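You operate a simulated robot arm through the tools that you are given. There is no shell and no other tool. Be economical: measure what you need, move in short steps, check, and stop when the job is done.

You are at the controls of a simulated robot arm. One attempt, no reset.

TASK
Wash the blue banded sleeve in the steel tub, then switch the wash off.
Fine: rest the lid on the blue mat; wait for the green lamp; leave it in the tub, lid on, water in.

The check looks at the end state, three seconds after you hand in, the way a careful person would. Anything else that was tipped, shoved, dropped, spilled or broken makes it a failure. Lids that push on must go on centred and level and be pressed home; caps that screw on are set level and turned clockwise until they are tight.

THE ROBOT
A 5-joint arm with a two-finger parallel gripper, fixed in place. Base frame: the origin is at the foot of the arm, x ahead of it, y to its left, z up; the work surface is at about z = 0. Lengths are in mm, angles in rad, forces in N, time in s.
With the tool pointing down near the work surface it reaches from about 260 to 600 mm from the base axis. Its first joint turns from -1.152 to 1.152 rad. The tool tilts only in the upright plane through the base axis and itself; it spins freely about its own axis. Payload 1.57 kg.
Tool frame: the origin (TCP) lies between the finger pads and is the grasp point; the fingertips stand 30 mm ahead of it; z points along the fingers, y is the line along which they close. Largest opening 80 mm; finger width 17, thickness 12; the body of the gripper, 40 by 82 mm, starts 80 mm behind the TCP.
Orientation is that of the tool frame in the base frame, as a unit quaternion [x, y, z, w]. With the fingers straight down and closing along the base's y, the tool's x points along the base's -x, its y along +y and its z along -z.

THE INTERFACE
- The arm moves only by the tool arm_command. Its arguments are lists of equal length, an entry for each row: "delta_pos": the shift along the base's x, y, z in mm, a list of three; "dr": the turn, a rotation vector about the base's x, y, z in rad, a list of three; "jaw": the opening, from 0 (shut) to 1 (fully open). In form: {"delta_pos": [[x, y, z], ...], "dr": [[wx, wy, wz], ...], "jaw": [jaw, ...]}. A call has 1 to 20 rows; each row shifts and turns the commanded pose from where the row before left it. Rows are played at 5 a second. More than 50 mm and 0.15 rad between two rows, or a gripper value outside its range, and nothing of the call is played. A pose out of reach is approached as far as the arm can. The call stops where the force on the tool passes 40 N (or 10 N more than at its start, if that is more) or the arm is blocked; 0.2 s more then pass. The fingers move at their own pace (about 153 mm/s each) and stop on an object; they squeeze with about 42 N. The grip force told is the motor's: it shows also when the fingers shut on nothing. Time passes only in rows, and 0.2 s behind the last, so rows that do not move let the fingers close. The reply holds the time, the measured pose of the TCP, the force on the tool along the base axes, the opening and the grip force, in the units named above and with some noise, with the torque about the TCP (base axes, N m) and any sound that the robot's microphone picked up.
- Cameras (640 x 400 px; columns grow to the right, rows downward): "scene" is fixed at [38.1, 399.2, 527.6]; the picture's right is [-0.62, -0.78, 0.00], its down [-0.50, 0.40, -0.77] and it looks along [0.60, -0.48, -0.64] (base axes); focal length 323 px, centre (320, 200). "wrist" rides on the gripper at [72, -7, -122] in the tool frame; the picture's right is [0.09, 1.00, 0.00], its down [-0.84, 0.08, -0.54] and it looks along [-0.54, 0.05, 0.84] (tool axes); focal length 238 px, centre (320, 200).
- capture(camera): a new picture of that camera. No time passes.
- point_at(camera, pixels): there is no depth. For up to 12 entries [column, row, z] of the newest picture of that camera ("zoom" is the newest enlarged one), the place [x, y] in the base frame at which the ray of that pixel passes the height z, good to about 2 mm, but the place of the scene camera against the robot may be out by one fixed shift of up to 18 mm in any direction. No time passes.
- close_up(camera, box): a new picture of the part [left, top, right, bottom] of that camera's present view, enlarged. No time passes.
- close_job(): hands the job in; it is judged then, once.

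Go step by step. Measure first, check grasps and placings, and put right what went wrong. The budget is 80 turns and 38 pictures, counting those below and the enlarged ones. Unless the task says otherwise, let go and move clear before handing in, and close with one line.

The tools are called after "Emit:" by a JSON object that holds its "name" and its "arguments". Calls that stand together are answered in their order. arm_command: Moves the arm, as the interface text tells. Its arguments: {"type":"object","properties":{"delta_pos":{"type":"array","items":{"type":"array","items":{"type":"number"}}},"dr":{"type":"array","items":{"type":"array","items":{"type":"number"}}},"jaw":{"type":"array","items":{"type":"number"}}},"required":["delta_pos","dr","jaw"]} The other tools are called the same way: capture (camera) takes a picture; point_at (camera, pixels) gives the place at which the rays of pixels pass given heights; close_up (camera, box) takes an enlarged picture of a part of a camera's view; close_job () hands the job in.

At the start:

```text
t: 0.0
tcp_pos: [312.1, 325.9, 340.1]
orientation: [0.0, 1.0, 0.001, 0.0]
contact_force: [0.3, 0.1, -1.0]
wrist_torque: [-0.05, -0.03, 0.01]
width: 80.0
grip_force: 0.1
```

scene: 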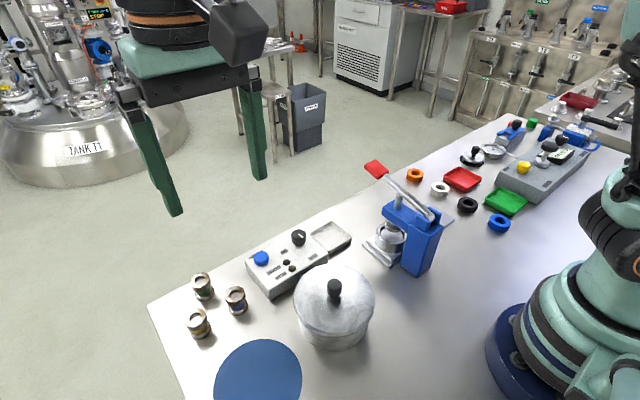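
wrist: 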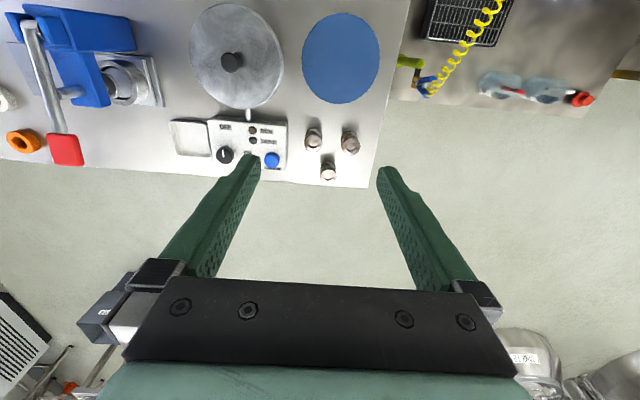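

The pictures show the tub with its lid (scene ~335,300), the control box (~295,255), three sleeves (~200,285; 237,300; 198,323) and the blue mat. I'll enlarge these.

Emit:
{"name": "close_up", "arguments": {"camera": "scene", "box": [150, 210, 390, 360]}}

Emit:
{"name": "close_up", "arguments": {"camera": "wrist", "box": [160, 80, 400, 230]}}

```text
2.67 times, centred on (270, 285) of scene
```

zoom: 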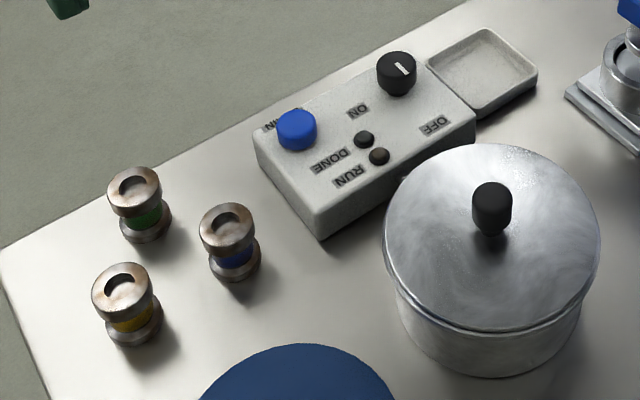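

```text
2.67 times, centred on (280, 155) of wrist
```

zoom: 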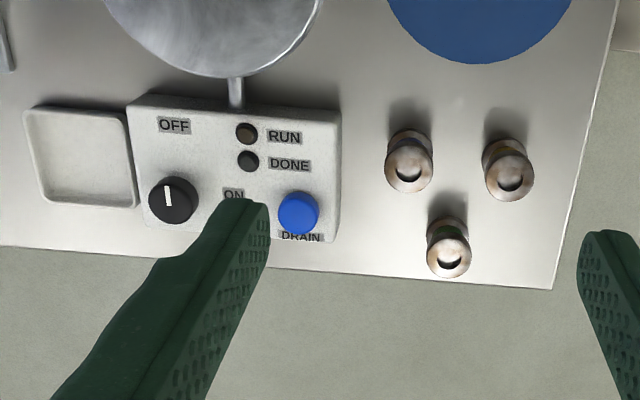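

The middle sleeve (zoom 1: 232,245) is blue-banded; the knob points at OFF, with ON a quarter turn clockwise in the wrist view. I'll project key points at several heights.

Emit:
{"name": "point_at", "arguments": {"camera": "wrist", "pixels": [[231, 62, 100], [231, 62, 130], [190, 55, 80], [283, 55, 80], [237, 108, 80], [313, 145, 30], [313, 145, 50], [224, 154, 50], [303, 58, 0], [379, 58, 0], [341, 14, 0], [341, 103, 0]]}}

Emit:
{"name": "point_at", "arguments": {"camera": "scene", "pixels": [[334, 289, 100], [334, 289, 130], [294, 297, 80], [375, 297, 80], [335, 348, 0], [235, 293, 50], [235, 293, 30], [299, 236, 50], [299, 236, 40], [236, 313, 0], [258, 370, 0], [198, 317, 50]]}}

```text
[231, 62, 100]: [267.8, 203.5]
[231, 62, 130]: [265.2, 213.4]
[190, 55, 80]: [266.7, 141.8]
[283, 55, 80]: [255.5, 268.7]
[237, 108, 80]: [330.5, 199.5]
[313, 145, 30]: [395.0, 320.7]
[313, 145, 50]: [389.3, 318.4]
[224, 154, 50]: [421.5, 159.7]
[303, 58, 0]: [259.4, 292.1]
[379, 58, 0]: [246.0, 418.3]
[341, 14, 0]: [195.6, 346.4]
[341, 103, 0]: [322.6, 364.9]
```

```text
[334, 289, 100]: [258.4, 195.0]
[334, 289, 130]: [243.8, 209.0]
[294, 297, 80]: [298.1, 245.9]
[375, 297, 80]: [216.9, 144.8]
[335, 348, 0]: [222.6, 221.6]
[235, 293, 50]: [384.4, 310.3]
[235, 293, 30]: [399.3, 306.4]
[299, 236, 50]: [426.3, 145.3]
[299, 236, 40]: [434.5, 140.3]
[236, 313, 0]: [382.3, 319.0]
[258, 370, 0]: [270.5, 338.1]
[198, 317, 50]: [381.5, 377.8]
```

Tub axis is near (265,205), mat centre near (253,355), blue sleeve near (391,319). I'll move above the lid at a safe height to triangulate heights.

Emit:
{"name": "arm_command", "arguments": {"delta_pos": [[-12, -30, -15], [-12, -30, -15], [-12, -30, -15], [-11, -30, -15], [0, 0, 0]], "dr": [[0, 0, 0], [0, 0, 0], [0, 0, 0], [0, 0, 0], [0, 0, 0]], "jaw": [1, 1, 1, 1, 1]}}

Emit:
{"name": "capture", "arguments": {"camera": "wrist"}}

```text
t: 1.2
tcp_pos: [264.2, 206.8, 278.5]
orientation: [0.0, 1.0, 0.0, -0.001]
contact_force: [-0.5, -0.2, 0.7]
wrist_torque: [-0.02, 0.02, -0.02]
width: 79.7
grip_force: 0.1
```

```text
33 pictures are left
```

wrist: 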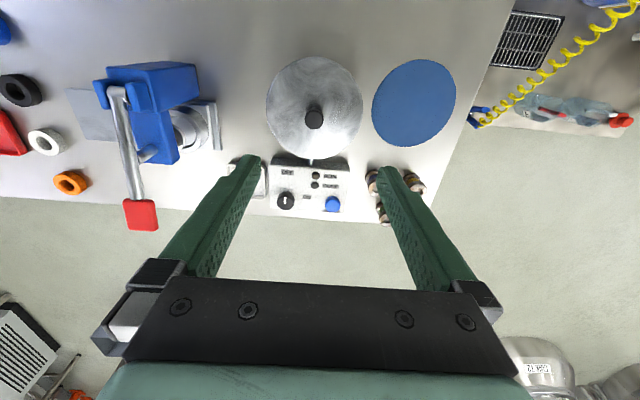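

The lid knob now appears at (314,117), between the fingers. I'll triangulate it, the rim and the mat.

Emit:
{"name": "point_at", "arguments": {"camera": "wrist", "pixels": [[314, 115, 90], [314, 115, 110], [314, 115, 130], [267, 107, 80], [362, 107, 80], [314, 57, 80], [314, 158, 80], [372, 103, 0], [456, 103, 0], [286, 198, 40], [286, 198, 60]]}}

Emit:
{"name": "close_up", "arguments": {"camera": "wrist", "box": [240, 45, 400, 225]}}

```text
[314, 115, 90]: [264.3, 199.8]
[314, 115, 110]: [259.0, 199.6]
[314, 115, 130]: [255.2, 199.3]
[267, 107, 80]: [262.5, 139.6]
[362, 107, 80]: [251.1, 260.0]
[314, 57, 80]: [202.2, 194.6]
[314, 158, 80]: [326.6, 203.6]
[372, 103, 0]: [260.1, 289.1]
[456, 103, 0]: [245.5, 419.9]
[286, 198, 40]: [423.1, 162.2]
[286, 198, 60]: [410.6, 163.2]
```

```text
2.22 times, centred on (320, 135) of wrist
```

zoom: 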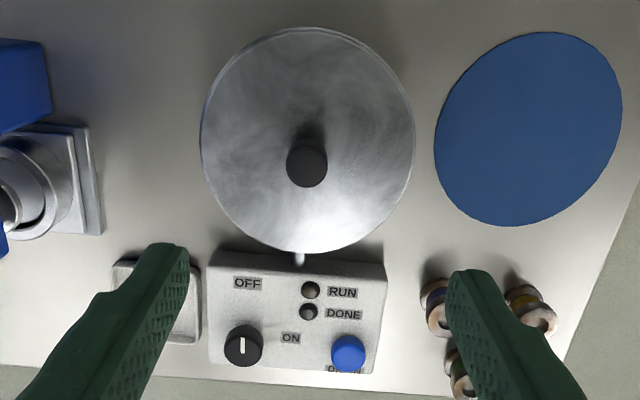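

Knob top comes out near z≈89, rim near z≈62, axis about (269,200). I'll descend to just above the knob and look again.

Emit:
{"name": "arm_command", "arguments": {"delta_pos": [[5, -7, -40], [0, 0, -40], [0, 0, -40], [0, 0, -13], [0, 0, 0]], "dr": [[0, 0, 0], [0, 0, 0], [0, 0, 0], [0, 0, 0], [0, 0, 0]], "jaw": [0.7, 0.7, 0.7, 0.7, 0.7]}}

Emit:
{"name": "capture", "arguments": {"camera": "wrist"}}

Emit:
{"name": "capture", "arguments": {"camera": "scene"}}

```text
t: 2.4
tcp_pos: [270.1, 199.3, 149.0]
orientation: [0.001, 1.0, 0.001, 0.0]
contact_force: [0.2, 0.0, 0.0]
wrist_torque: [0.03, 0.02, 0.01]
width: 55.9
grip_force: 0.1
```

```text
31 pictures are left
```

wrist: 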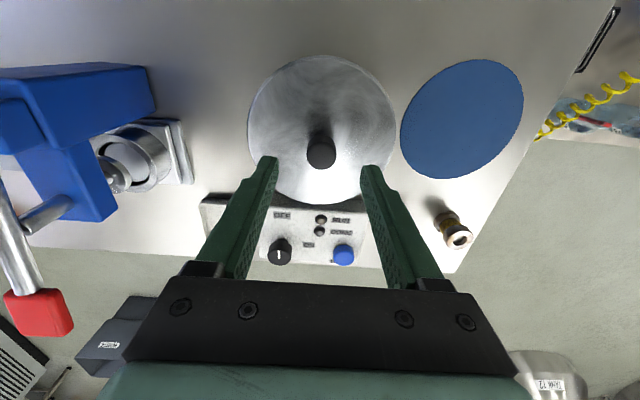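

```text
30 pictures are left
```

scene: 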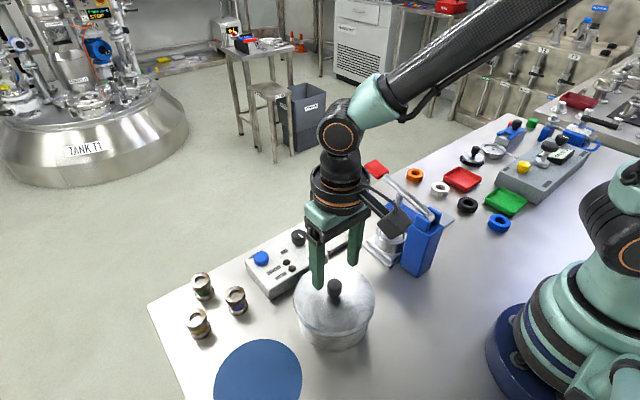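

Emit:
{"name": "point_at", "arguments": {"camera": "wrist", "pixels": [[321, 155, 85], [321, 155, 90], [321, 155, 95], [306, 155, 90], [336, 155, 90], [248, 120, 62], [396, 120, 62], [322, 56, 62], [322, 206, 62], [279, 251, 45], [279, 251, 55]]}}

Emit:
{"name": "close_up", "arguments": {"camera": "wrist", "box": [240, 110, 400, 210]}}

```text
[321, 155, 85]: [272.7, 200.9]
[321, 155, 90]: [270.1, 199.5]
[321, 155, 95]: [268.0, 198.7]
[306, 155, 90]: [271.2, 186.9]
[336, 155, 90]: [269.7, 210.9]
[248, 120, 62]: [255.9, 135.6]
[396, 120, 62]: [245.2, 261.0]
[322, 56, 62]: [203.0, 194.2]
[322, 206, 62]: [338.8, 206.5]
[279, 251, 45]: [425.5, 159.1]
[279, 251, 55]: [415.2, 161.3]
```

```text
4.00 times, centred on (320, 160) of wrist
```

zoom: 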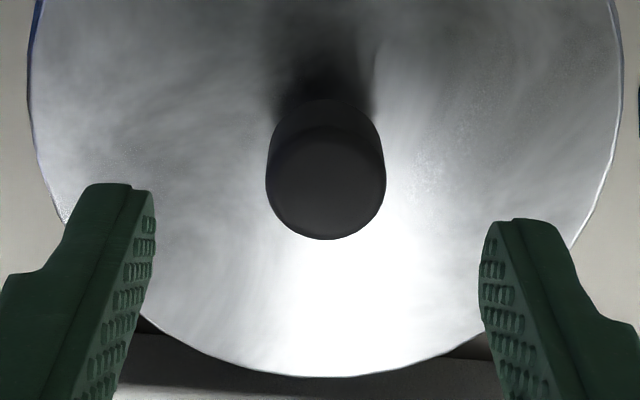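

Knob top at (321,155) is on the TCP axis (270,200), about 25 mm wide. I'll lower so the fingertips are at z≈74 and close.

Emit:
{"name": "arm_command", "arguments": {"delta_pos": [[0, 0, -20], [0, 0, -15], [0, 0, -10], [0, 0, 0], [0, 0, 0], [0, 0, 0], [0, 0, 0]], "dr": [[0, 0, 0], [0, 0, 0], [0, 0, 0], [0, 0, 0], [0, 0, 0], [0, 0, 0], [0, 0, 0]], "jaw": [0.7, 0.7, 0.7, 0.7, 0, 0, 0]}}

Emit:
{"name": "close_up", "arguments": {"camera": "scene", "box": [270, 230, 400, 350]}}

```text
t: 4.0
tcp_pos: [269.8, 198.8, 101.5]
orientation: [-0.001, 1.0, 0.0, 0.0]
contact_force: [1.5, 0.4, 0.3]
wrist_torque: [0.0, 0.01, -0.02]
width: 22.9
grip_force: 35.1
heard: snap
```

```text
3.33 times, centred on (335, 290) of scene
```

zoom: 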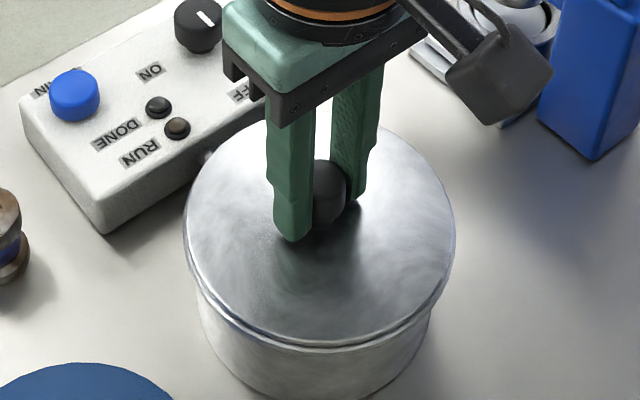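

The knob is gripped (22.9 mm). Lift straight up gently.

Emit:
{"name": "arm_command", "arguments": {"delta_pos": [[0, 0, 5], [0, 0, 10], [0, 0, 20], [0, 0, 30], [0, 0, 30], [0, 0, 0]], "dr": [[0, 0, 0], [0, 0, 0], [0, 0, 0], [0, 0, 0], [0, 0, 0], [0, 0, 0]], "jaw": [0, 0, 0, 0, 0, 0]}}

Emit:
{"name": "capture", "arguments": {"camera": "scene"}}

```text
t: 5.4
tcp_pos: [271.3, 198.3, 196.3]
orientation: [0.0, 1.0, 0.0, 0.0]
contact_force: [0.2, -0.1, -2.0]
wrist_torque: [0.03, 0.01, 0.0]
width: 23.2
grip_force: 35.2
```

```text
27 pictures are left
```

scene: 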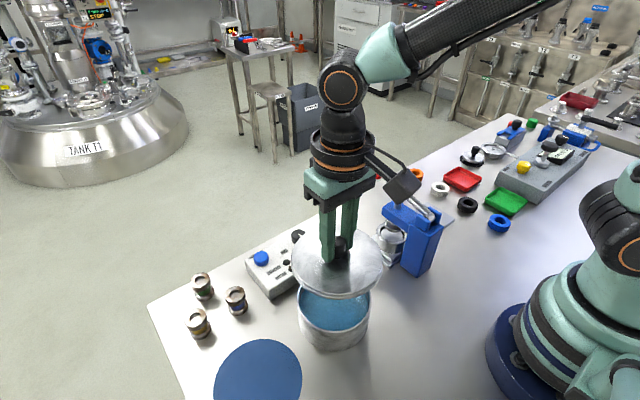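

The lid is up and level with water in the tub below. Carry it over the mat (centre ≈ (256,355)) and lower part-way.

Emit:
{"name": "arm_command", "arguments": {"delta_pos": [[-3, 31, 0], [-3, 31, 0], [-3, 31, 0], [-3, 32, 0], [-3, 32, 0], [0, 0, -40], [0, 0, -40], [0, 0, -40], [0, 0, -12], [0, 0, 0]], "dr": [[0, 0, 0], [0, 0, 0], [0, 0, 0], [0, 0, 0], [0, 0, 0], [0, 0, 0], [0, 0, 0], [0, 0, 0], [0, 0, 0], [0, 0, 0]], "jaw": [0, 0, 0, 0, 0, 0, 0, 0, 0, 0]}}

Emit:
{"name": "capture", "arguments": {"camera": "scene"}}

Emit:
{"name": "capture", "arguments": {"camera": "wrist"}}

```text
t: 7.6
tcp_pos: [255.3, 355.3, 65.4]
orientation: [0.0, 1.0, 0.0, 0.001]
contact_force: [0.1, -0.6, -1.5]
wrist_torque: [-0.04, 0.03, 0.0]
width: 23.0
grip_force: 35.7
```

```text
26 pictures are left
```

scene: 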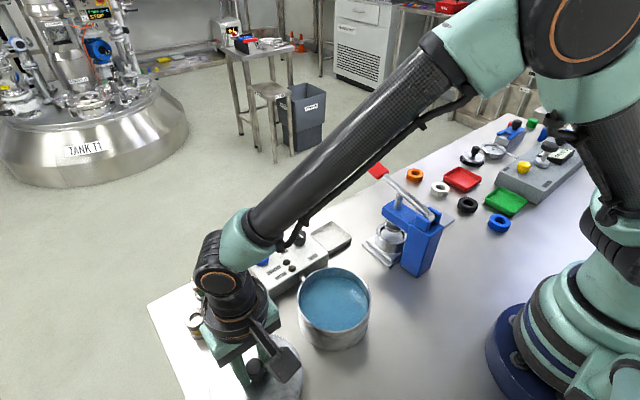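

```text
25 pictures are left
```

wrist: 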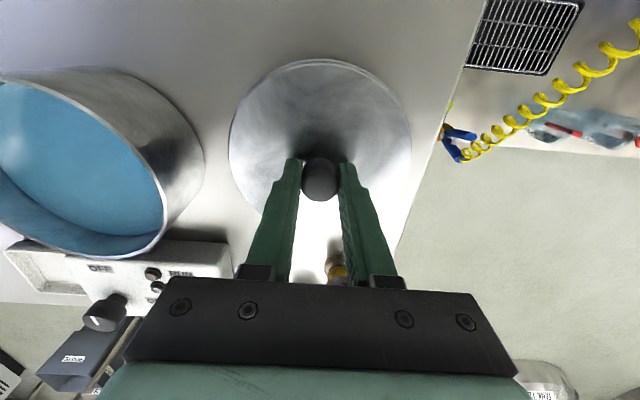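

The lid covers the mat squarely. Lower in small steps until contact.

Emit:
{"name": "arm_command", "arguments": {"delta_pos": [[0, 0, -6], [0, 0, -5], [0, 0, -4], [0, 0, -3], [0, 0, 0]], "dr": [[0, 0, 0], [0, 0, 0], [0, 0, 0], [0, 0, 0], [0, 0, 0]], "jaw": [0, 0, 0, 0, 0]}}

```text
t: 8.8
tcp_pos: [256.0, 353.8, 47.9]
orientation: [0.0, 1.0, 0.0, 0.0]
contact_force: [0.4, -0.4, -1.2]
wrist_torque: [0.0, -0.02, 0.0]
width: 23.2
grip_force: 35.0
```

No contact yet (z force still −1.2, the lid's weight). Continue in 2 mm steps.

Emit:
{"name": "arm_command", "arguments": {"delta_pos": [[0, 0, -2], [0, 0, -2], [0, 0, -2], [0, 0, 0]], "dr": [[0, 0, 0], [0, 0, 0], [0, 0, 0], [0, 0, 0]], "jaw": [0, 0, 0, 0]}}

```text
t: 9.5
tcp_pos: [256.2, 355.1, 45.3]
orientation: [0.001, 1.0, 0.0, 0.0]
contact_force: [-0.8, -1.6, 2.7]
wrist_torque: [-0.04, 0.02, -0.01]
width: 23.3
grip_force: 35.2
stopped in row 3: the force on the tool passed its limit at 42 N (the readings are from after the stop); the commanded pose is now the measured one
```

The lid is down on the mat at TCP z≈45. Release and rise clear, then move toward the blue sleeve at a safe height for measurement.

Emit:
{"name": "arm_command", "arguments": {"delta_pos": [[0, 0, 0], [0, 0, 0], [0, 0, 10], [0, 0, 40], [0, 0, 50], [0, 0, 40], [25, -10, 20], [30, -10, 0], [35, -10, 0], [25, -7, 0], [0, 0, 0]], "dr": [[0, 0, 0], [0, 0, 0], [0, 0, 0], [0, 0, 0], [0, 0, 0], [0, 0, 0], [0, 0, 0], [0, 0, 0], [0, 0, 0], [0, 0, 0], [0, 0, 0]], "jaw": [0.5, 0.5, 0.6, 0.6, 0.6, 0.6, 0.6, 0.6, 0.6, 0.6, 0.6]}}

Emit:
{"name": "capture", "arguments": {"camera": "wrist"}}

Emit:
{"name": "close_up", "arguments": {"camera": "scene", "box": [150, 200, 390, 400]}}

```text
t: 11.9
tcp_pos: [371.7, 318.0, 206.3]
orientation: [0.001, 1.0, -0.001, 0.0]
contact_force: [0.2, -0.2, -1.1]
wrist_torque: [0.02, 0.0, -0.01]
width: 48.0
grip_force: 0.1
```

```text
24 pictures are left
```

wrist: 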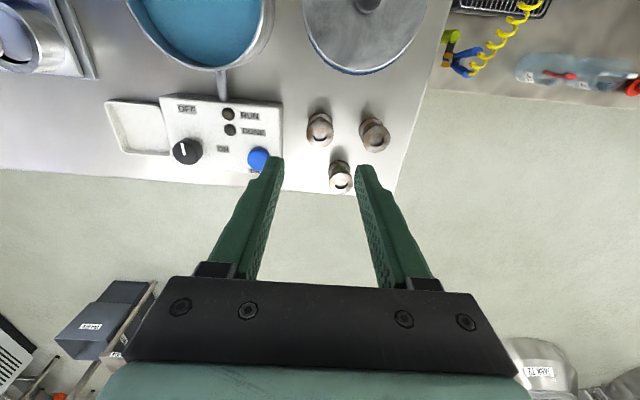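

```text
2.00 times, centred on (270, 300) of scene
```

zoom: 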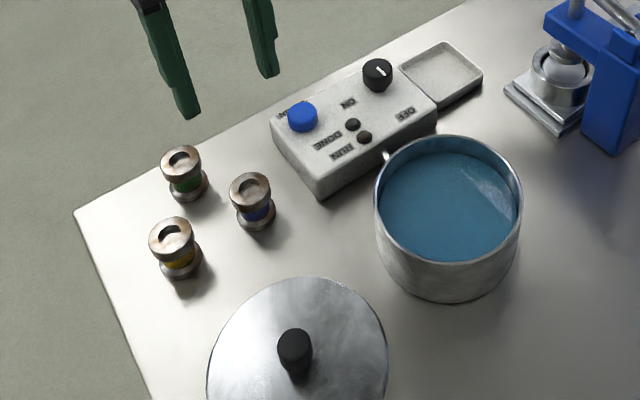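

The lid rests on the mat. The blue sleeve's top is at about (319,132) in the wrist view; triangulate.

Emit:
{"name": "close_up", "arguments": {"camera": "wrist", "box": [270, 90, 430, 190]}}

Emit:
{"name": "point_at", "arguments": {"camera": "wrist", "pixels": [[319, 132, 30], [319, 132, 40], [319, 132, 50], [306, 132, 40], [332, 132, 40], [341, 183, 40], [375, 137, 40], [188, 150, 50]]}}

```text
4.00 times, centred on (350, 140) of wrist
```

zoom: 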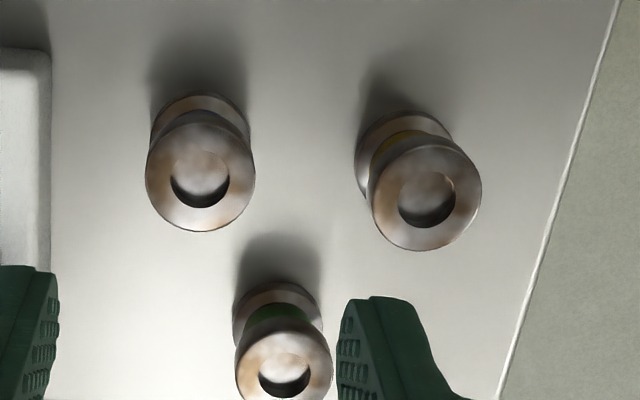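

```text
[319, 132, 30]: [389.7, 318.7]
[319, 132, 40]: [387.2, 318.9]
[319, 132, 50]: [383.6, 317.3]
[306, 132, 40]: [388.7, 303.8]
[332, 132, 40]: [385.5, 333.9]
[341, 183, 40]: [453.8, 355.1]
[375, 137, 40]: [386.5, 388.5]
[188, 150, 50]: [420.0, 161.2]
```

Blue sleeve axis ≈ (388,319.5), top about 31 mm wide, height ≈40. Descend to just above it and check alignment.

Emit:
{"name": "arm_command", "arguments": {"delta_pos": [[16, 1.5, -40], [0, 0, -40], [0, 0, -35], [0, 0, 0]], "dr": [[0, 0, 0], [0, 0, 0], [0, 0, 0], [0, 0, 0]], "jaw": [0.56, 0.56, 0.56, 0.56]}}

Emit:
{"name": "capture", "arguments": {"camera": "wrist"}}

Emit:
{"name": "close_up", "arguments": {"camera": "scene", "box": [170, 220, 330, 340]}}

```text
t: 12.9
tcp_pos: [384.8, 319.7, 91.0]
orientation: [0.0, 1.0, 0.0, -0.001]
contact_force: [0.0, 0.8, 0.4]
wrist_torque: [0.0, -0.01, 0.04]
width: 44.9
grip_force: 0.1
```

```text
21 pictures are left
```

wrist: 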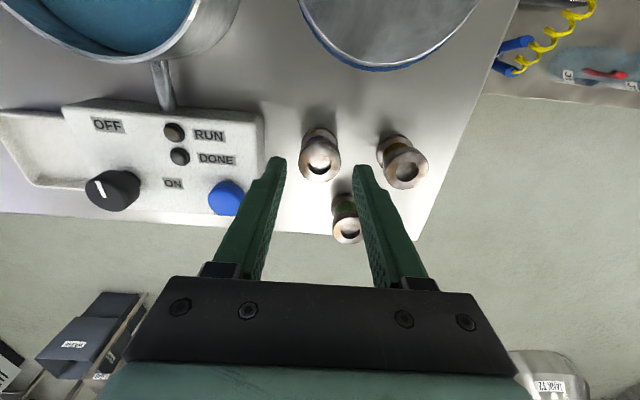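

```text
3.33 times, centred on (250, 280) of scene
```

zoom: 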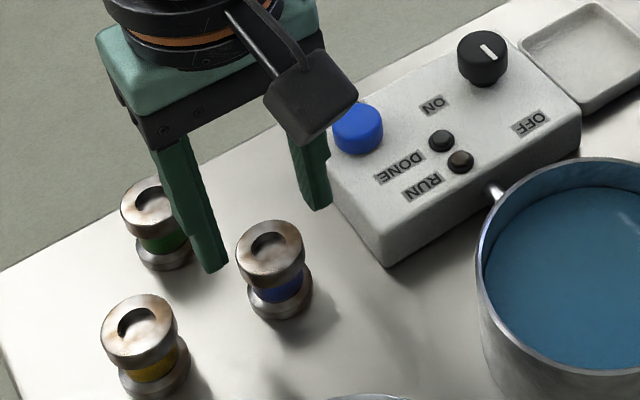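

The sleeve's top (320,160) is midway between the fingertips. Check its position from this nearer view.

Emit:
{"name": "point_at", "arguments": {"camera": "wrist", "pixels": [[319, 162, 35], [319, 162, 45], [299, 162, 40], [341, 162, 40], [262, 160, 40], [272, 162, 61], [366, 166, 61]]}}

```text
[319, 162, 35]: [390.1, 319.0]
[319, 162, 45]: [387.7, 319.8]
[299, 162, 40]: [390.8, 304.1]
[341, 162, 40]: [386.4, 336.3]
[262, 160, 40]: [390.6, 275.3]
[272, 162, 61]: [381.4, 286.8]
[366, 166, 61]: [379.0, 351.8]
```

Aligned within a few mm. Descend so the tips are at z≈13 and close.

Emit:
{"name": "arm_command", "arguments": {"delta_pos": [[1.5, 0.3, -20], [0, 0, -15], [0, 0, -12], [0, 0, 0], [0, 0, 0], [0, 0, 0], [0, 0, 0]], "dr": [[0, 0, 0], [0, 0, 0], [0, 0, 0], [0, 0, 0], [0, 0, 0], [0, 0, 0], [0, 0, 0]], "jaw": [0.56, 0.56, 0.56, 0.56, 0, 0, 0]}}

Emit:
{"name": "capture", "arguments": {"camera": "wrist"}}

```text
t: 14.5
tcp_pos: [388.7, 317.5, 42.9]
orientation: [0.0, 1.0, 0.001, 0.0]
contact_force: [0.7, 0.4, 1.1]
wrist_torque: [-0.02, -0.1, 0.06]
width: 33.0
grip_force: 40.8
```

```text
19 pictures are left
```

wrist: 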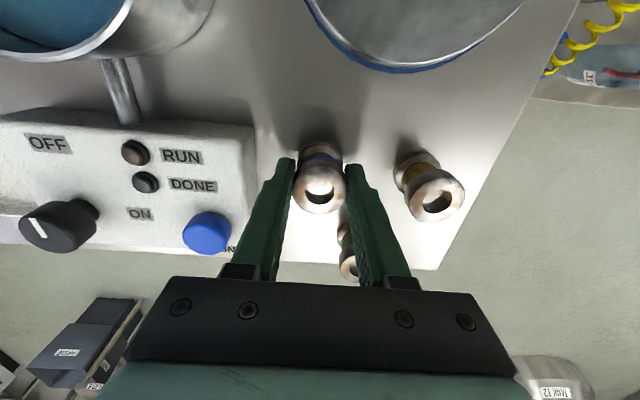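

Sleeve gripped at 33 mm with the blue band visible at (320,158). Lift it and carry to above the tub centre.

Emit:
{"name": "arm_command", "arguments": {"delta_pos": [[0, 0, 15], [0, 0, 35], [0, 0, 40], [0, 0, 40], [-24, -24, 0], [-24, -24, 0], [-24, -24, 0], [-24, -24, 0], [-22, -22, 0], [0, 0, 0]], "dr": [[0, 0, 0], [0, 0, 0], [0, 0, 0], [0, 0, 0], [0, 0, 0], [0, 0, 0], [0, 0, 0], [0, 0, 0], [0, 0, 0], [0, 0, 0]], "jaw": [0, 0, 0, 0, 0, 0, 0, 0, 0, 0]}}

Emit:
{"name": "capture", "arguments": {"camera": "scene"}}

Emit:
{"name": "capture", "arguments": {"camera": "wrist"}}

```text
t: 16.7
tcp_pos: [271.3, 203.2, 175.2]
orientation: [0.0, 1.0, -0.001, 0.0]
contact_force: [1.1, 0.5, -0.9]
wrist_torque: [0.0, -0.01, 0.0]
width: 32.8
grip_force: 41.3
```

```text
18 pictures are left
```

scene: 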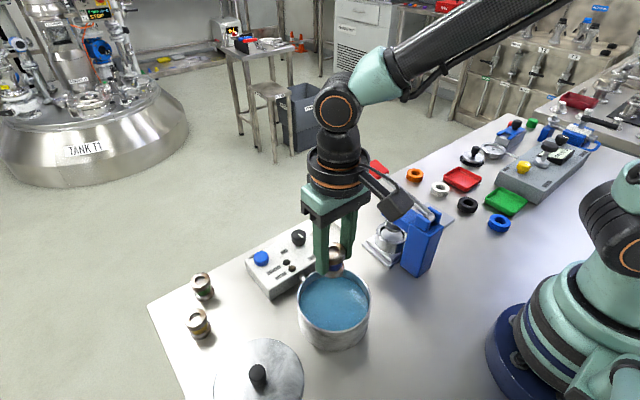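

```text
17 pictures are left
```

wrist: 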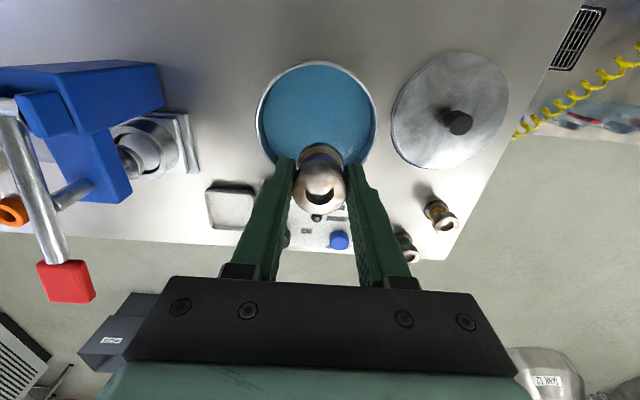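

The sleeve is over the tub; check the rim centre (256..378, 62..173) before lowering.

Emit:
{"name": "point_at", "arguments": {"camera": "wrist", "pixels": [[256, 115, 58], [378, 115, 58], [318, 62, 58], [458, 121, 33], [392, 115, 5], [508, 100, 5]]}}

```text
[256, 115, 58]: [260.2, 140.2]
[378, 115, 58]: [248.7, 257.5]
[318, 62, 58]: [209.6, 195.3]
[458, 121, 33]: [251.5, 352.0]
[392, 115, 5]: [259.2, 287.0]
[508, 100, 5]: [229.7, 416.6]
```

Tub centre (270,200) is confirmed. Lower slowly into the water, with small final steps.

Emit:
{"name": "arm_command", "arguments": {"delta_pos": [[0, -2, -30], [0, 0, -30], [0, 0, -20], [0, 0, -15], [0, 0, -12], [0, 0, -10], [0, 0, -3], [0, 0, 0]], "dr": [[0, 0, 0], [0, 0, 0], [0, 0, 0], [0, 0, 0], [0, 0, 0], [0, 0, 0], [0, 0, 0], [0, 0, 0]], "jaw": [0, 0, 0, 0, 0, 0, 0, 0]}}

```text
t: 18.5
tcp_pos: [269.7, 199.2, 52.8]
orientation: [0.001, 1.0, 0.0, 0.0]
contact_force: [-1.0, 1.0, -1.4]
wrist_torque: [-0.01, -0.01, 0.0]
width: 32.8
grip_force: 41.1
```

Emit:
{"name": "arm_command", "arguments": {"delta_pos": [[0, 0, -2], [0, 0, -2], [0, 0, -1.5], [0, 0, -1.5], [0, 0, -1], [0, 0, 0]], "dr": [[0, 0, 0], [0, 0, 0], [0, 0, 0], [0, 0, 0], [0, 0, 0], [0, 0, 0]], "jaw": [0, 0, 0, 0, 0, 0]}}

```text
t: 20.1
tcp_pos: [271.4, 198.8, 44.2]
orientation: [0.0, 1.0, 0.001, 0.002]
contact_force: [-1.3, -0.6, 6.3]
wrist_torque: [-0.06, -0.09, -0.04]
width: 32.8
grip_force: 40.9
stopped in row 6: the force on the tool passed its limit at 40 N (the readings are from after the stop); the commanded pose is now the measured one
```

The sleeve sits on the tub floor (contact at z≈44). Release slightly, rise and look.

Emit:
{"name": "arm_command", "arguments": {"delta_pos": [[0, 0, 1], [0, 0, 0], [0, 0, 0], [0, 0, 15], [0, 0, 30], [0, 0, 40], [0, 0, 40], [0, 0, 20], [0, 0, 0]], "dr": [[0, 0, 0], [0, 0, 0], [0, 0, 0], [0, 0, 0], [0, 0, 0], [0, 0, 0], [0, 0, 0], [0, 0, 0], [0, 0, 0]], "jaw": [0.55, 0.55, 0.55, 0.55, 0.55, 0.55, 0.55, 0.55, 0.55]}}

Emit:
{"name": "capture", "arguments": {"camera": "wrist"}}

```text
t: 22.1
tcp_pos: [271.4, 196.0, 190.1]
orientation: [0.001, 1.0, 0.001, 0.002]
contact_force: [-0.5, -0.4, -1.1]
wrist_torque: [0.02, 0.0, 0.03]
width: 43.9
grip_force: 0.1
```

```text
16 pictures are left
```

wrist: 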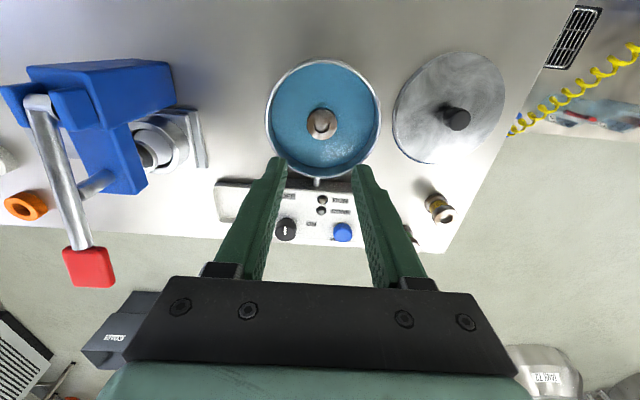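

The sleeve stands in the middle of the tub (320,124). Fetch the lid: move above its knob (~(256,355)) and check.

Emit:
{"name": "arm_command", "arguments": {"delta_pos": [[-3, 31, 0], [-3, 31, 0], [-3, 31, 0], [-3, 31, 0], [-3, 32, 0], [0, 0, -40], [0, 0, -40], [0, 0, 0]], "dr": [[0, 0, 0], [0, 0, 0], [0, 0, 0], [0, 0, 0], [0, 0, 0], [0, 0, 0], [0, 0, 0], [0, 0, 0]], "jaw": [0.55, 0.55, 0.55, 0.55, 0.55, 0.55, 0.55, 0.55]}}

Emit:
{"name": "capture", "arguments": {"camera": "wrist"}}

```text
t: 23.9
tcp_pos: [258.2, 357.1, 108.6]
orientation: [0.001, 1.0, 0.001, 0.001]
contact_force: [-0.9, -0.8, 0.4]
wrist_torque: [0.03, 0.02, 0.0]
width: 44.1
grip_force: 0.1
```

```text
15 pictures are left
```

wrist: 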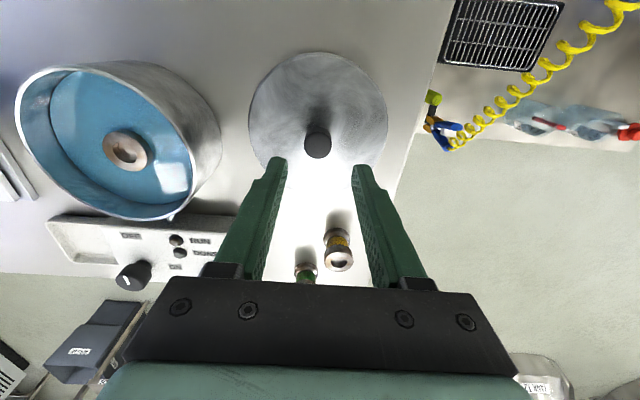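

Emit:
{"name": "point_at", "arguments": {"camera": "wrist", "pixels": [[318, 147, 33], [318, 147, 36], [248, 112, 6], [387, 112, 6]]}}

```text
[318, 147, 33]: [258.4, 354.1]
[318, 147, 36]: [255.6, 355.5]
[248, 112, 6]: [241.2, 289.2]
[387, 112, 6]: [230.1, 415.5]
```

The knob is on the TCP axis. Lower to the same grip height as before, close, and lift.

Emit:
{"name": "arm_command", "arguments": {"delta_pos": [[0, 0, -30], [0, 0, -20], [0, 0, -12], [0, 0, 0], [0, 0, 0], [0, 0, 0], [0, 0, 0], [0, 0, 10], [0, 0, 30], [0, 0, 40], [0, 0, 45], [0, 0, 25], [0, 0, 0]], "dr": [[0, 0, 0], [0, 0, 0], [0, 0, 0], [0, 0, 0], [0, 0, 0], [0, 0, 0], [0, 0, 0], [0, 0, 0], [0, 0, 0], [0, 0, 0], [0, 0, 0], [0, 0, 0], [0, 0, 0]], "jaw": [0.55, 0.55, 0.55, 0.55, 0, 0, 0, 0, 0, 0, 0, 0, 0]}}

Emit:
{"name": "capture", "arguments": {"camera": "scene"}}

```text
t: 26.7
tcp_pos: [255.4, 355.4, 200.2]
orientation: [0.001, 1.0, 0.001, 0.001]
contact_force: [-0.3, 1.1, -0.6]
wrist_torque: [0.04, 0.03, -0.02]
width: 22.7
grip_force: 35.2
```

```text
14 pictures are left
```

scene: 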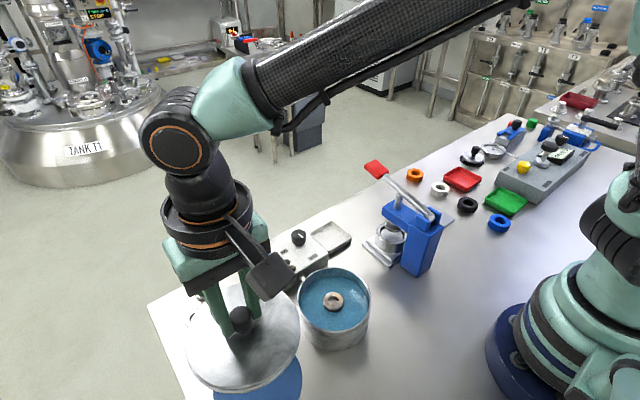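

The lid is held level. Carry it over the tub axis and lower to just above the rim.

Emit:
{"name": "arm_command", "arguments": {"delta_pos": [[2.7, -31, 0], [2.7, -31, 0], [2.7, -31, 0], [2.8, -31, 0], [2.8, -31.5, 0], [0, 0, 0], [0, 0, -40], [0, 0, -35], [0, 0, 0]], "dr": [[0, 0, 0], [0, 0, 0], [0, 0, 0], [0, 0, 0], [0, 0, 0], [0, 0, 0], [0, 0, 0], [0, 0, 0], [0, 0, 0]], "jaw": [0, 0, 0, 0, 0, 0, 0, 0, 0]}}

Emit:
{"name": "capture", "arguments": {"camera": "wrist"}}

Emit:
{"name": "close_up", "arguments": {"camera": "scene", "box": [250, 210, 410, 360]}}

```text
t: 28.7
tcp_pos: [272.0, 199.5, 124.0]
orientation: [0.001, 1.0, 0.002, 0.002]
contact_force: [-0.1, -0.5, -0.8]
wrist_torque: [0.0, -0.02, 0.02]
width: 23.2
grip_force: 35.6
```

```text
13 pictures are left
```

wrist: 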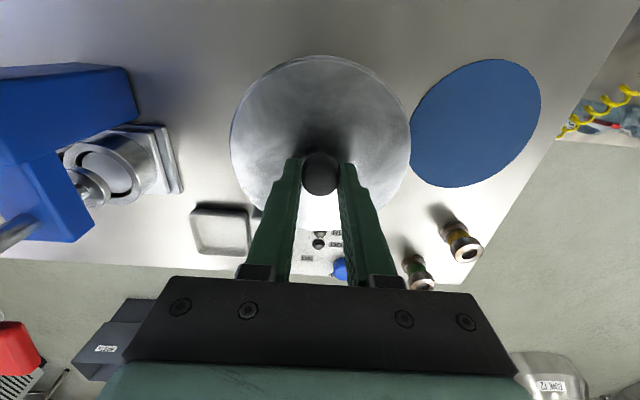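

```text
2.67 times, centred on (330, 285) of scene
```

zoom: 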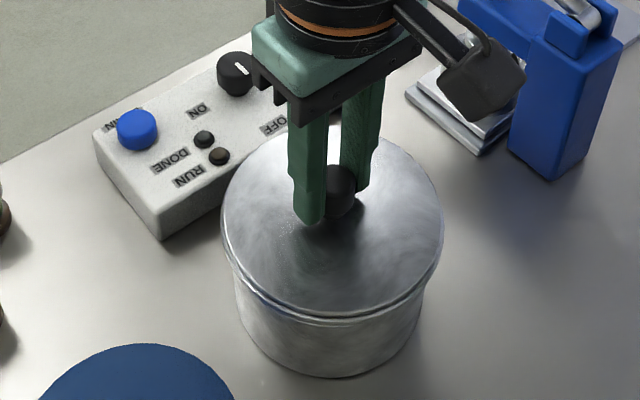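

Lid appears centred over the tub. Lower in small steps and press until contact.

Emit:
{"name": "arm_command", "arguments": {"delta_pos": [[0, 0, -6], [0, 0, -5], [0, 0, -3], [0, 0, -2], [0, 0, -2], [0, 0, -2], [0, 0, -2], [0, 0, -2], [0, 0, 0]], "dr": [[0, 0, 0], [0, 0, 0], [0, 0, 0], [0, 0, 0], [0, 0, 0], [0, 0, 0], [0, 0, 0], [0, 0, 0], [0, 0, 0]], "jaw": [0, 0, 0, 0, 0, 0, 0, 0, 0]}}

Emit:
{"name": "close_up", "arguments": {"camera": "scene", "box": [250, 210, 410, 360]}}

```text
t: 30.2
tcp_pos: [270.0, 198.9, 105.6]
orientation: [0.001, 1.0, 0.001, 0.002]
contact_force: [-0.5, -1.1, 4.4]
wrist_torque: [-0.06, -0.09, -0.02]
width: 23.2
grip_force: 35.7
stopped in row 7: the force on the tool passed its limit at 44 N (the readings are from after the stop); the commanded pose is now the measured one
```

```text
2.67 times, centred on (330, 285) of scene
```

zoom: 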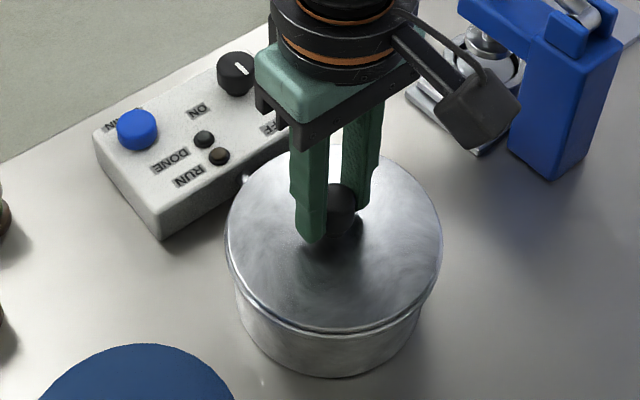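

Contact came at about the original seated height. Press again to be sure it is home.

Emit:
{"name": "arm_command", "arguments": {"delta_pos": [[0, 0, -1.5], [0, 0, -1.5], [0, 0, -1.5], [0, 0, -1.5], [0, 0, 0]], "dr": [[0, 0, 0], [0, 0, 0], [0, 0, 0], [0, 0, 0], [0, 0, 0]], "jaw": [0, 0, 0, 0, 0]}}

```text
t: 30.7
tcp_pos: [269.9, 199.6, 104.5]
orientation: [0.001, 1.0, 0.0, 0.001]
contact_force: [-1.0, -1.3, 4.3]
wrist_torque: [-0.1, -0.08, -0.02]
width: 23.0
grip_force: 35.3
stopped in row 2: the force on the tool passed its limit at 44 N (the readings are from after the stop); the commanded pose is now the measured one
```

Seated at z≈104.5, consistent with home. Release, rise, and move above the control knob.

Emit:
{"name": "arm_command", "arguments": {"delta_pos": [[0, 0, 0], [0, 0, 0], [0, 0, 10], [0, 0, 35], [0, 0, 30], [37, -10, 0], [37, -10, 0], [38, -10, 0], [38, -9, 0], [0, 0, 0]], "dr": [[0, 0, 0], [0, 0, 0], [0, 0, 0], [0, 0, 0], [0, 0, 0], [0, 0, 0], [0, 0, 0], [0, 0, 0], [0, 0, 0], [0, 0, 0]], "jaw": [0.5, 0.5, 0.5, 0.5, 0.5, 0.5, 0.5, 0.5, 0.5, 0.5]}}

Emit:
{"name": "capture", "arguments": {"camera": "wrist"}}

Emit:
{"name": "close_up", "arguments": {"camera": "scene", "box": [180, 190, 420, 360]}}

```text
t: 32.9
tcp_pos: [423.2, 159.7, 177.3]
orientation: [0.0, 1.0, 0.0, 0.001]
contact_force: [0.3, 0.0, 0.2]
wrist_torque: [0.01, -0.02, 0.0]
width: 39.9
grip_force: 0.1
heard: snap
```

```text
10 pictures are left
```

wrist: 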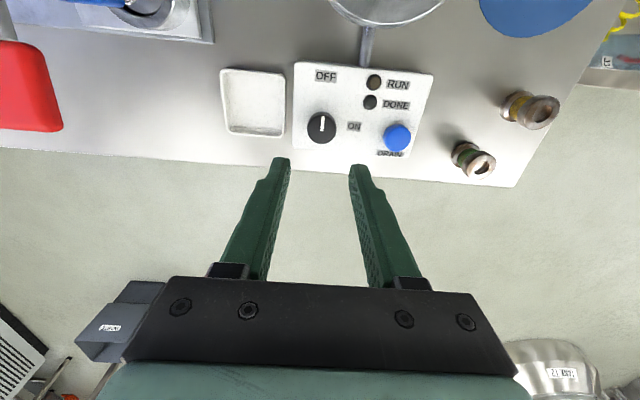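

```text
2.35 times, centred on (300, 275) of scene
```

zoom: 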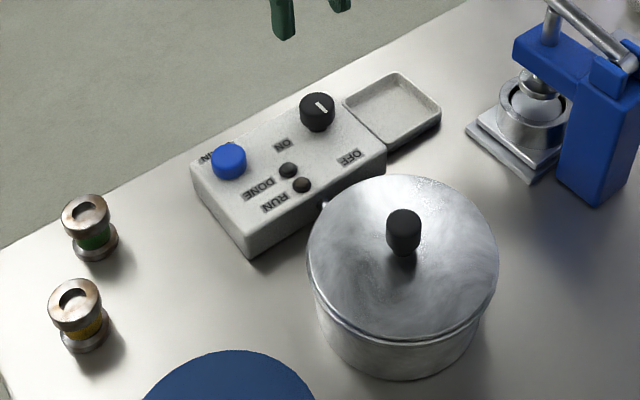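

The lid is on as at the start (knob at same pixels). Now measure the control knob, at (321,125), pointer toward OFF (−x); ON lies toward +y, so −90° about z.

Emit:
{"name": "close_up", "arguments": {"camera": "wrist", "box": [270, 50, 430, 170]}}

Emit:
{"name": "point_at", "arguments": {"camera": "wrist", "pixels": [[321, 124, 40], [321, 124, 50], [321, 124, 60], [307, 124, 50], [336, 124, 50], [293, 140, 35], [293, 62, 35], [432, 75, 35]]}}

```text
3.33 times, centred on (350, 110) of wrist
```

zoom: 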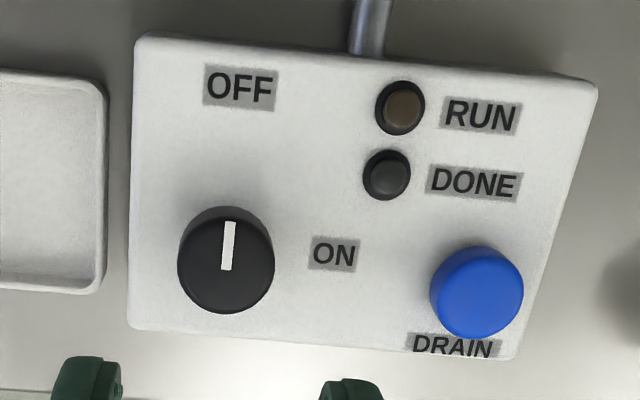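

```text
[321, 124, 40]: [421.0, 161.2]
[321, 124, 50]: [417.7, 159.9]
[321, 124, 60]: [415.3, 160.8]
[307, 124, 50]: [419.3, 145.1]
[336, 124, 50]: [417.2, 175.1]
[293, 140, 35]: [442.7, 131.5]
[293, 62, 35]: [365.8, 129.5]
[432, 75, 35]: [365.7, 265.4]
```

Pointer line runs from the knob centre (zoom 226,268) toward OFF. Knob axis ≈ (423,160.5), panel z≈35, knob top ≈53. Descend to z≈95 and check.

Emit:
{"name": "arm_command", "arguments": {"delta_pos": [[2.5, 0, -30], [0, 0, -30], [0, 0, -22], [0, 0, 0]], "dr": [[0, 0, 0], [0, 0, 0], [0, 0, 0], [0, 0, 0]], "jaw": [0.5, 0.5, 0.5, 0.5]}}

Emit:
{"name": "close_up", "arguments": {"camera": "wrist", "box": [230, 80, 430, 220]}}

```text
t: 33.9
tcp_pos: [421.9, 160.2, 99.2]
orientation: [0.001, 1.0, 0.0, 0.001]
contact_force: [-0.4, 0.7, -0.3]
wrist_torque: [0.01, -0.01, -0.03]
width: 39.9
grip_force: 0.1
```

```text
2.86 times, centred on (330, 150) of wrist
```

zoom: 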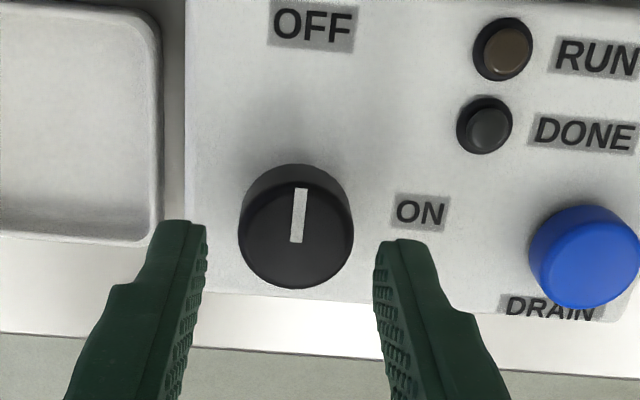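

Emit:
{"name": "point_at", "arguments": {"camera": "zoom", "pixels": [[296, 236, 48], [296, 236, 53], [239, 236, 50], [352, 236, 50], [296, 288, 50], [200, 235, 69], [382, 250, 69]]}}

```text
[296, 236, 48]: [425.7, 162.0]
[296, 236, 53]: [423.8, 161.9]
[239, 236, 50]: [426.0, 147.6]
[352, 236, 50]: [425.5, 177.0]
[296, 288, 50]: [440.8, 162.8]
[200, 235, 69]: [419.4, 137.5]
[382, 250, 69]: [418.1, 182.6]
```

Knob centre ≈ (424.5,161.8): nudge +2,+1, descend to z≈71 and close.

Emit:
{"name": "arm_command", "arguments": {"delta_pos": [[2, 1.2, -12], [0, 0, -8], [0, 0, -6], [0, 0, 0], [0, 0, 0], [0, 0, 0], [0, 0, 0]], "dr": [[0, 0, 0], [0, 0, 0], [0, 0, 0], [0, 0, 0], [0, 0, 0], [0, 0, 0], [0, 0, 0]], "jaw": [0.5, 0.5, 0.5, 0.5, 0, 0, 0]}}

```text
t: 35.5
tcp_pos: [425.1, 162.4, 71.5]
orientation: [0.002, 1.0, 0.0, 0.0]
contact_force: [2.3, -2.9, -2.4]
wrist_torque: [-0.09, 0.17, -0.01]
width: 29.5
grip_force: 39.3
```

The knob is gripped (29.5 mm). Turn it clockwise 90°.

Emit:
{"name": "arm_command", "arguments": {"delta_pos": [[0, 0, 0], [0, 0, 0], [0, 0, 0], [0, 0, 0], [0, 0, 0], [0, 0, 0], [0, 0, 0], [0, 0, 0], [0, 0, 0], [0, 0, 0], [0, 0, 0], [0, 0, 0]], "dr": [[0, 0, -0.143], [0, 0, -0.143], [0, 0, -0.143], [0, 0, -0.143], [0, 0, -0.143], [0, 0, -0.143], [0, 0, -0.143], [0, 0, -0.143], [0, 0, -0.143], [0, 0, -0.143], [0, 0, -0.141], [0, 0, 0]], "jaw": [0, 0, 0, 0, 0, 0, 0, 0, 0, 0, 0, 0]}}

Emit:
{"name": "close_up", "arguments": {"camera": "scene", "box": [230, 200, 390, 320]}}

```text
t: 38.1
tcp_pos: [422.4, 160.3, 70.8]
orientation: [0.707, 0.707, -0.004, -0.002]
contact_force: [-24.3, 1.9, 7.8]
wrist_torque: [-0.07, 0.18, 0.31]
width: 29.5
grip_force: 39.3
```

```text
3.33 times, centred on (310, 260) of scene
```

zoom: 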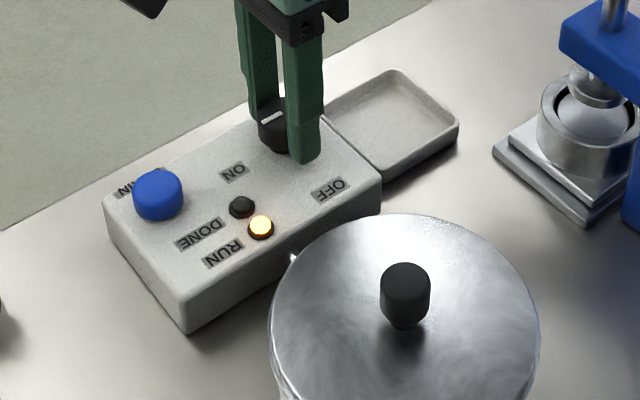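

RUN lamp is lit (zoom 261,226). Open the jaws in place to relieve the side load and wait for the green DONE lamp.

Emit:
{"name": "arm_command", "arguments": {"delta_pos": [[0, 0, 0], [0, 0, 0], [0, 0, 0], [0, 0, 0], [0, 0, 0], [0, 0, 0], [0, 0, 0], [0, 0, 0], [0, 0, 0], [0, 0, 0], [0, 0, 0], [0, 0, 0], [0, 0, 0], [0, 0, 0], [0, 0, 0], [0, 0, 0], [0, 0, 0], [0, 0, 0], [0, 0, 0], [0, 0, 0]], "dr": [[0, 0, 0], [0, 0, 0], [0, 0, 0], [0, 0, 0], [0, 0, 0], [0, 0, 0], [0, 0, 0], [0, 0, 0], [0, 0, 0], [0, 0, 0], [0, 0, 0], [0, 0, 0], [0, 0, 0], [0, 0, 0], [0, 0, 0], [0, 0, 0], [0, 0, 0], [0, 0, 0], [0, 0, 0], [0, 0, 0]], "jaw": [0.5, 0.5, 0.5, 0.5, 0.5, 0.5, 0.5, 0.5, 0.5, 0.5, 0.5, 0.5, 0.5, 0.5, 0.5, 0.5, 0.5, 0.5, 0.5, 0.5]}}

```text
t: 42.3
tcp_pos: [425.9, 160.2, 70.1]
orientation: [0.707, 0.707, 0.001, 0.0]
contact_force: [0.1, 0.0, -0.1]
wrist_torque: [0.0, 0.03, 0.01]
width: 40.3
grip_force: 0.0
```

The load is gone and nothing was heard. Keep waiting before spending a picture.

Emit:
{"name": "arm_command", "arguments": {"delta_pos": [[0, 0, 0], [0, 0, 0], [0, 0, 0], [0, 0, 0], [0, 0, 0], [0, 0, 0], [0, 0, 0], [0, 0, 0], [0, 0, 0], [0, 0, 0], [0, 0, 0], [0, 0, 0], [0, 0, 0], [0, 0, 0], [0, 0, 0], [0, 0, 0], [0, 0, 0], [0, 0, 0], [0, 0, 0], [0, 0, 0]], "dr": [[0, 0, 0], [0, 0, 0], [0, 0, 0], [0, 0, 0], [0, 0, 0], [0, 0, 0], [0, 0, 0], [0, 0, 0], [0, 0, 0], [0, 0, 0], [0, 0, 0], [0, 0, 0], [0, 0, 0], [0, 0, 0], [0, 0, 0], [0, 0, 0], [0, 0, 0], [0, 0, 0], [0, 0, 0], [0, 0, 0]], "jaw": [0.5, 0.5, 0.5, 0.5, 0.5, 0.5, 0.5, 0.5, 0.5, 0.5, 0.5, 0.5, 0.5, 0.5, 0.5, 0.5, 0.5, 0.5, 0.5, 0.5]}}

Emit:
{"name": "close_up", "arguments": {"camera": "scene", "box": [230, 200, 390, 320]}}

```text
t: 46.5
tcp_pos: [424.8, 159.1, 71.7]
orientation: [0.708, 0.706, 0.001, 0.0]
contact_force: [0.4, 0.9, -0.1]
wrist_torque: [0.01, 0.0, 0.01]
width: 40.1
grip_force: 0.0
```

```text
3.33 times, centred on (310, 260) of scene
```

zoom: 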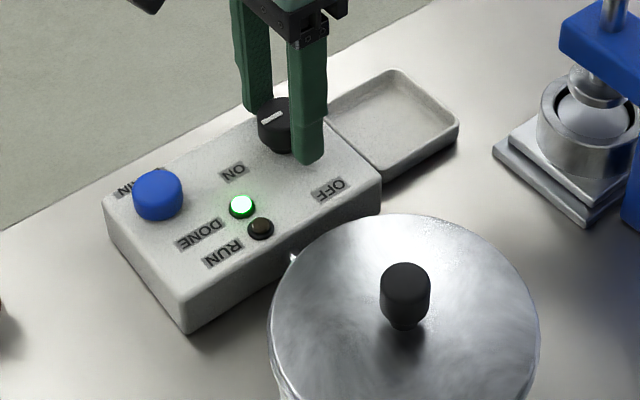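

Green DONE lamp is lit (zoom 242,206). Shift −1.5 mm in x to reduce side load, close, and turn back 90° to OFF.

Emit:
{"name": "arm_command", "arguments": {"delta_pos": [[-1.5, 0, 0], [0, 0, 0], [0, 0, 0], [0, 0, 0], [0, 0, 0], [0, 0, 0], [0, 0, 0], [0, 0, 0], [0, 0, 0], [0, 0, 0], [0, 0, 0], [0, 0, 0], [0, 0, 0], [0, 0, 0], [0, 0, 0], [0, 0, 0]], "dr": [[0, 0, 0], [0, 0, 0], [0, 0, 0], [0, 0, 0], [0, 0, 0.143], [0, 0, 0.143], [0, 0, 0.143], [0, 0, 0.143], [0, 0, 0.143], [0, 0, 0.143], [0, 0, 0.143], [0, 0, 0.143], [0, 0, 0.143], [0, 0, 0.143], [0, 0, 0.141], [0, 0, 0]], "jaw": [0.5, 0, 0, 0, 0, 0, 0, 0, 0, 0, 0, 0, 0, 0, 0, 0]}}

Emit:
{"name": "close_up", "arguments": {"camera": "scene", "box": [230, 200, 390, 320]}}

```text
t: 49.9
tcp_pos: [423.1, 161.8, 70.8]
orientation: [0.0, 1.0, 0.001, 0.001]
contact_force: [2.0, 7.8, -9.6]
wrist_torque: [0.09, -0.48, -0.43]
width: 29.8
grip_force: 39.1
```

```text
3.33 times, centred on (310, 260) of scene
```

zoom: 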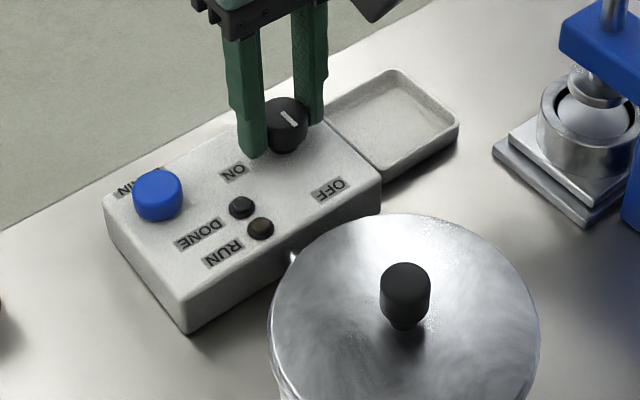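

Both lamps are dark and the pointer is back at OFF. Release and rise clear, then do a final check.

Emit:
{"name": "arm_command", "arguments": {"delta_pos": [[0, 0, 0], [0, 0, 0], [0, 0, 10], [0, 0, 40], [0, 0, 50], [0, 0, 50], [0, 0, 30], [0, 0, 0]], "dr": [[0, 0, 0], [0, 0, 0], [0, 0, 0], [0, 0, 0], [0, 0, 0], [0, 0, 0], [0, 0, 0], [0, 0, 0]], "jaw": [0.5, 0.5, 0.5, 0.5, 0.5, 0.5, 0.5, 0.5]}}

Emit:
{"name": "capture", "arguments": {"camera": "wrist"}}

Emit:
{"name": "close_up", "arguments": {"camera": "scene", "box": [150, 200, 390, 360]}}

```text
t: 51.7
tcp_pos: [421.3, 162.6, 251.0]
orientation: [0.001, 1.0, 0.001, 0.002]
contact_force: [-0.5, 0.3, -0.3]
wrist_torque: [-0.01, 0.01, 0.0]
width: 40.2
grip_force: 0.1
```

```text
3 pictures are left
```

wrist: 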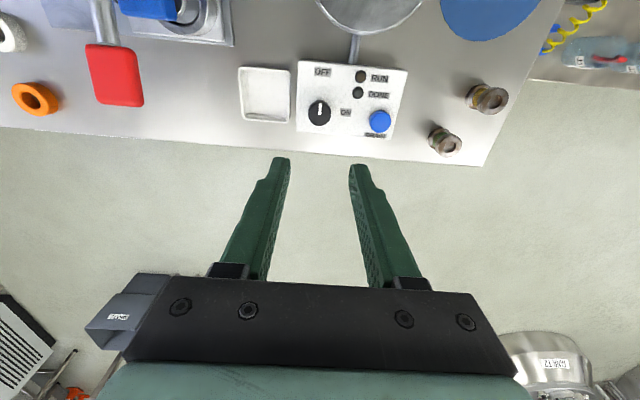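

```text
2.50 times, centred on (270, 280) of scene
```

zoom: 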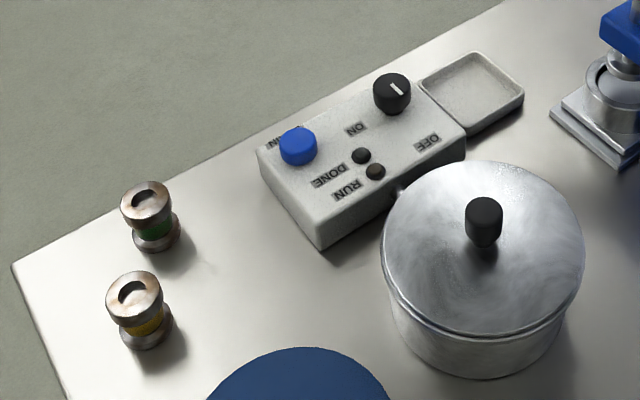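

The knob points to OFF, both lamps are dark, the lid is on level, and the green and yellow sleeves stand untouched. I'm handing in.

Emit:
{"name": "close_job", "arguments": {}}

```text
The job is handed in.
```

The blue banded sleeve was washed until the green lamp lit; it is still in the tub with the water in and the lid pressed on, and the wash is switched off.
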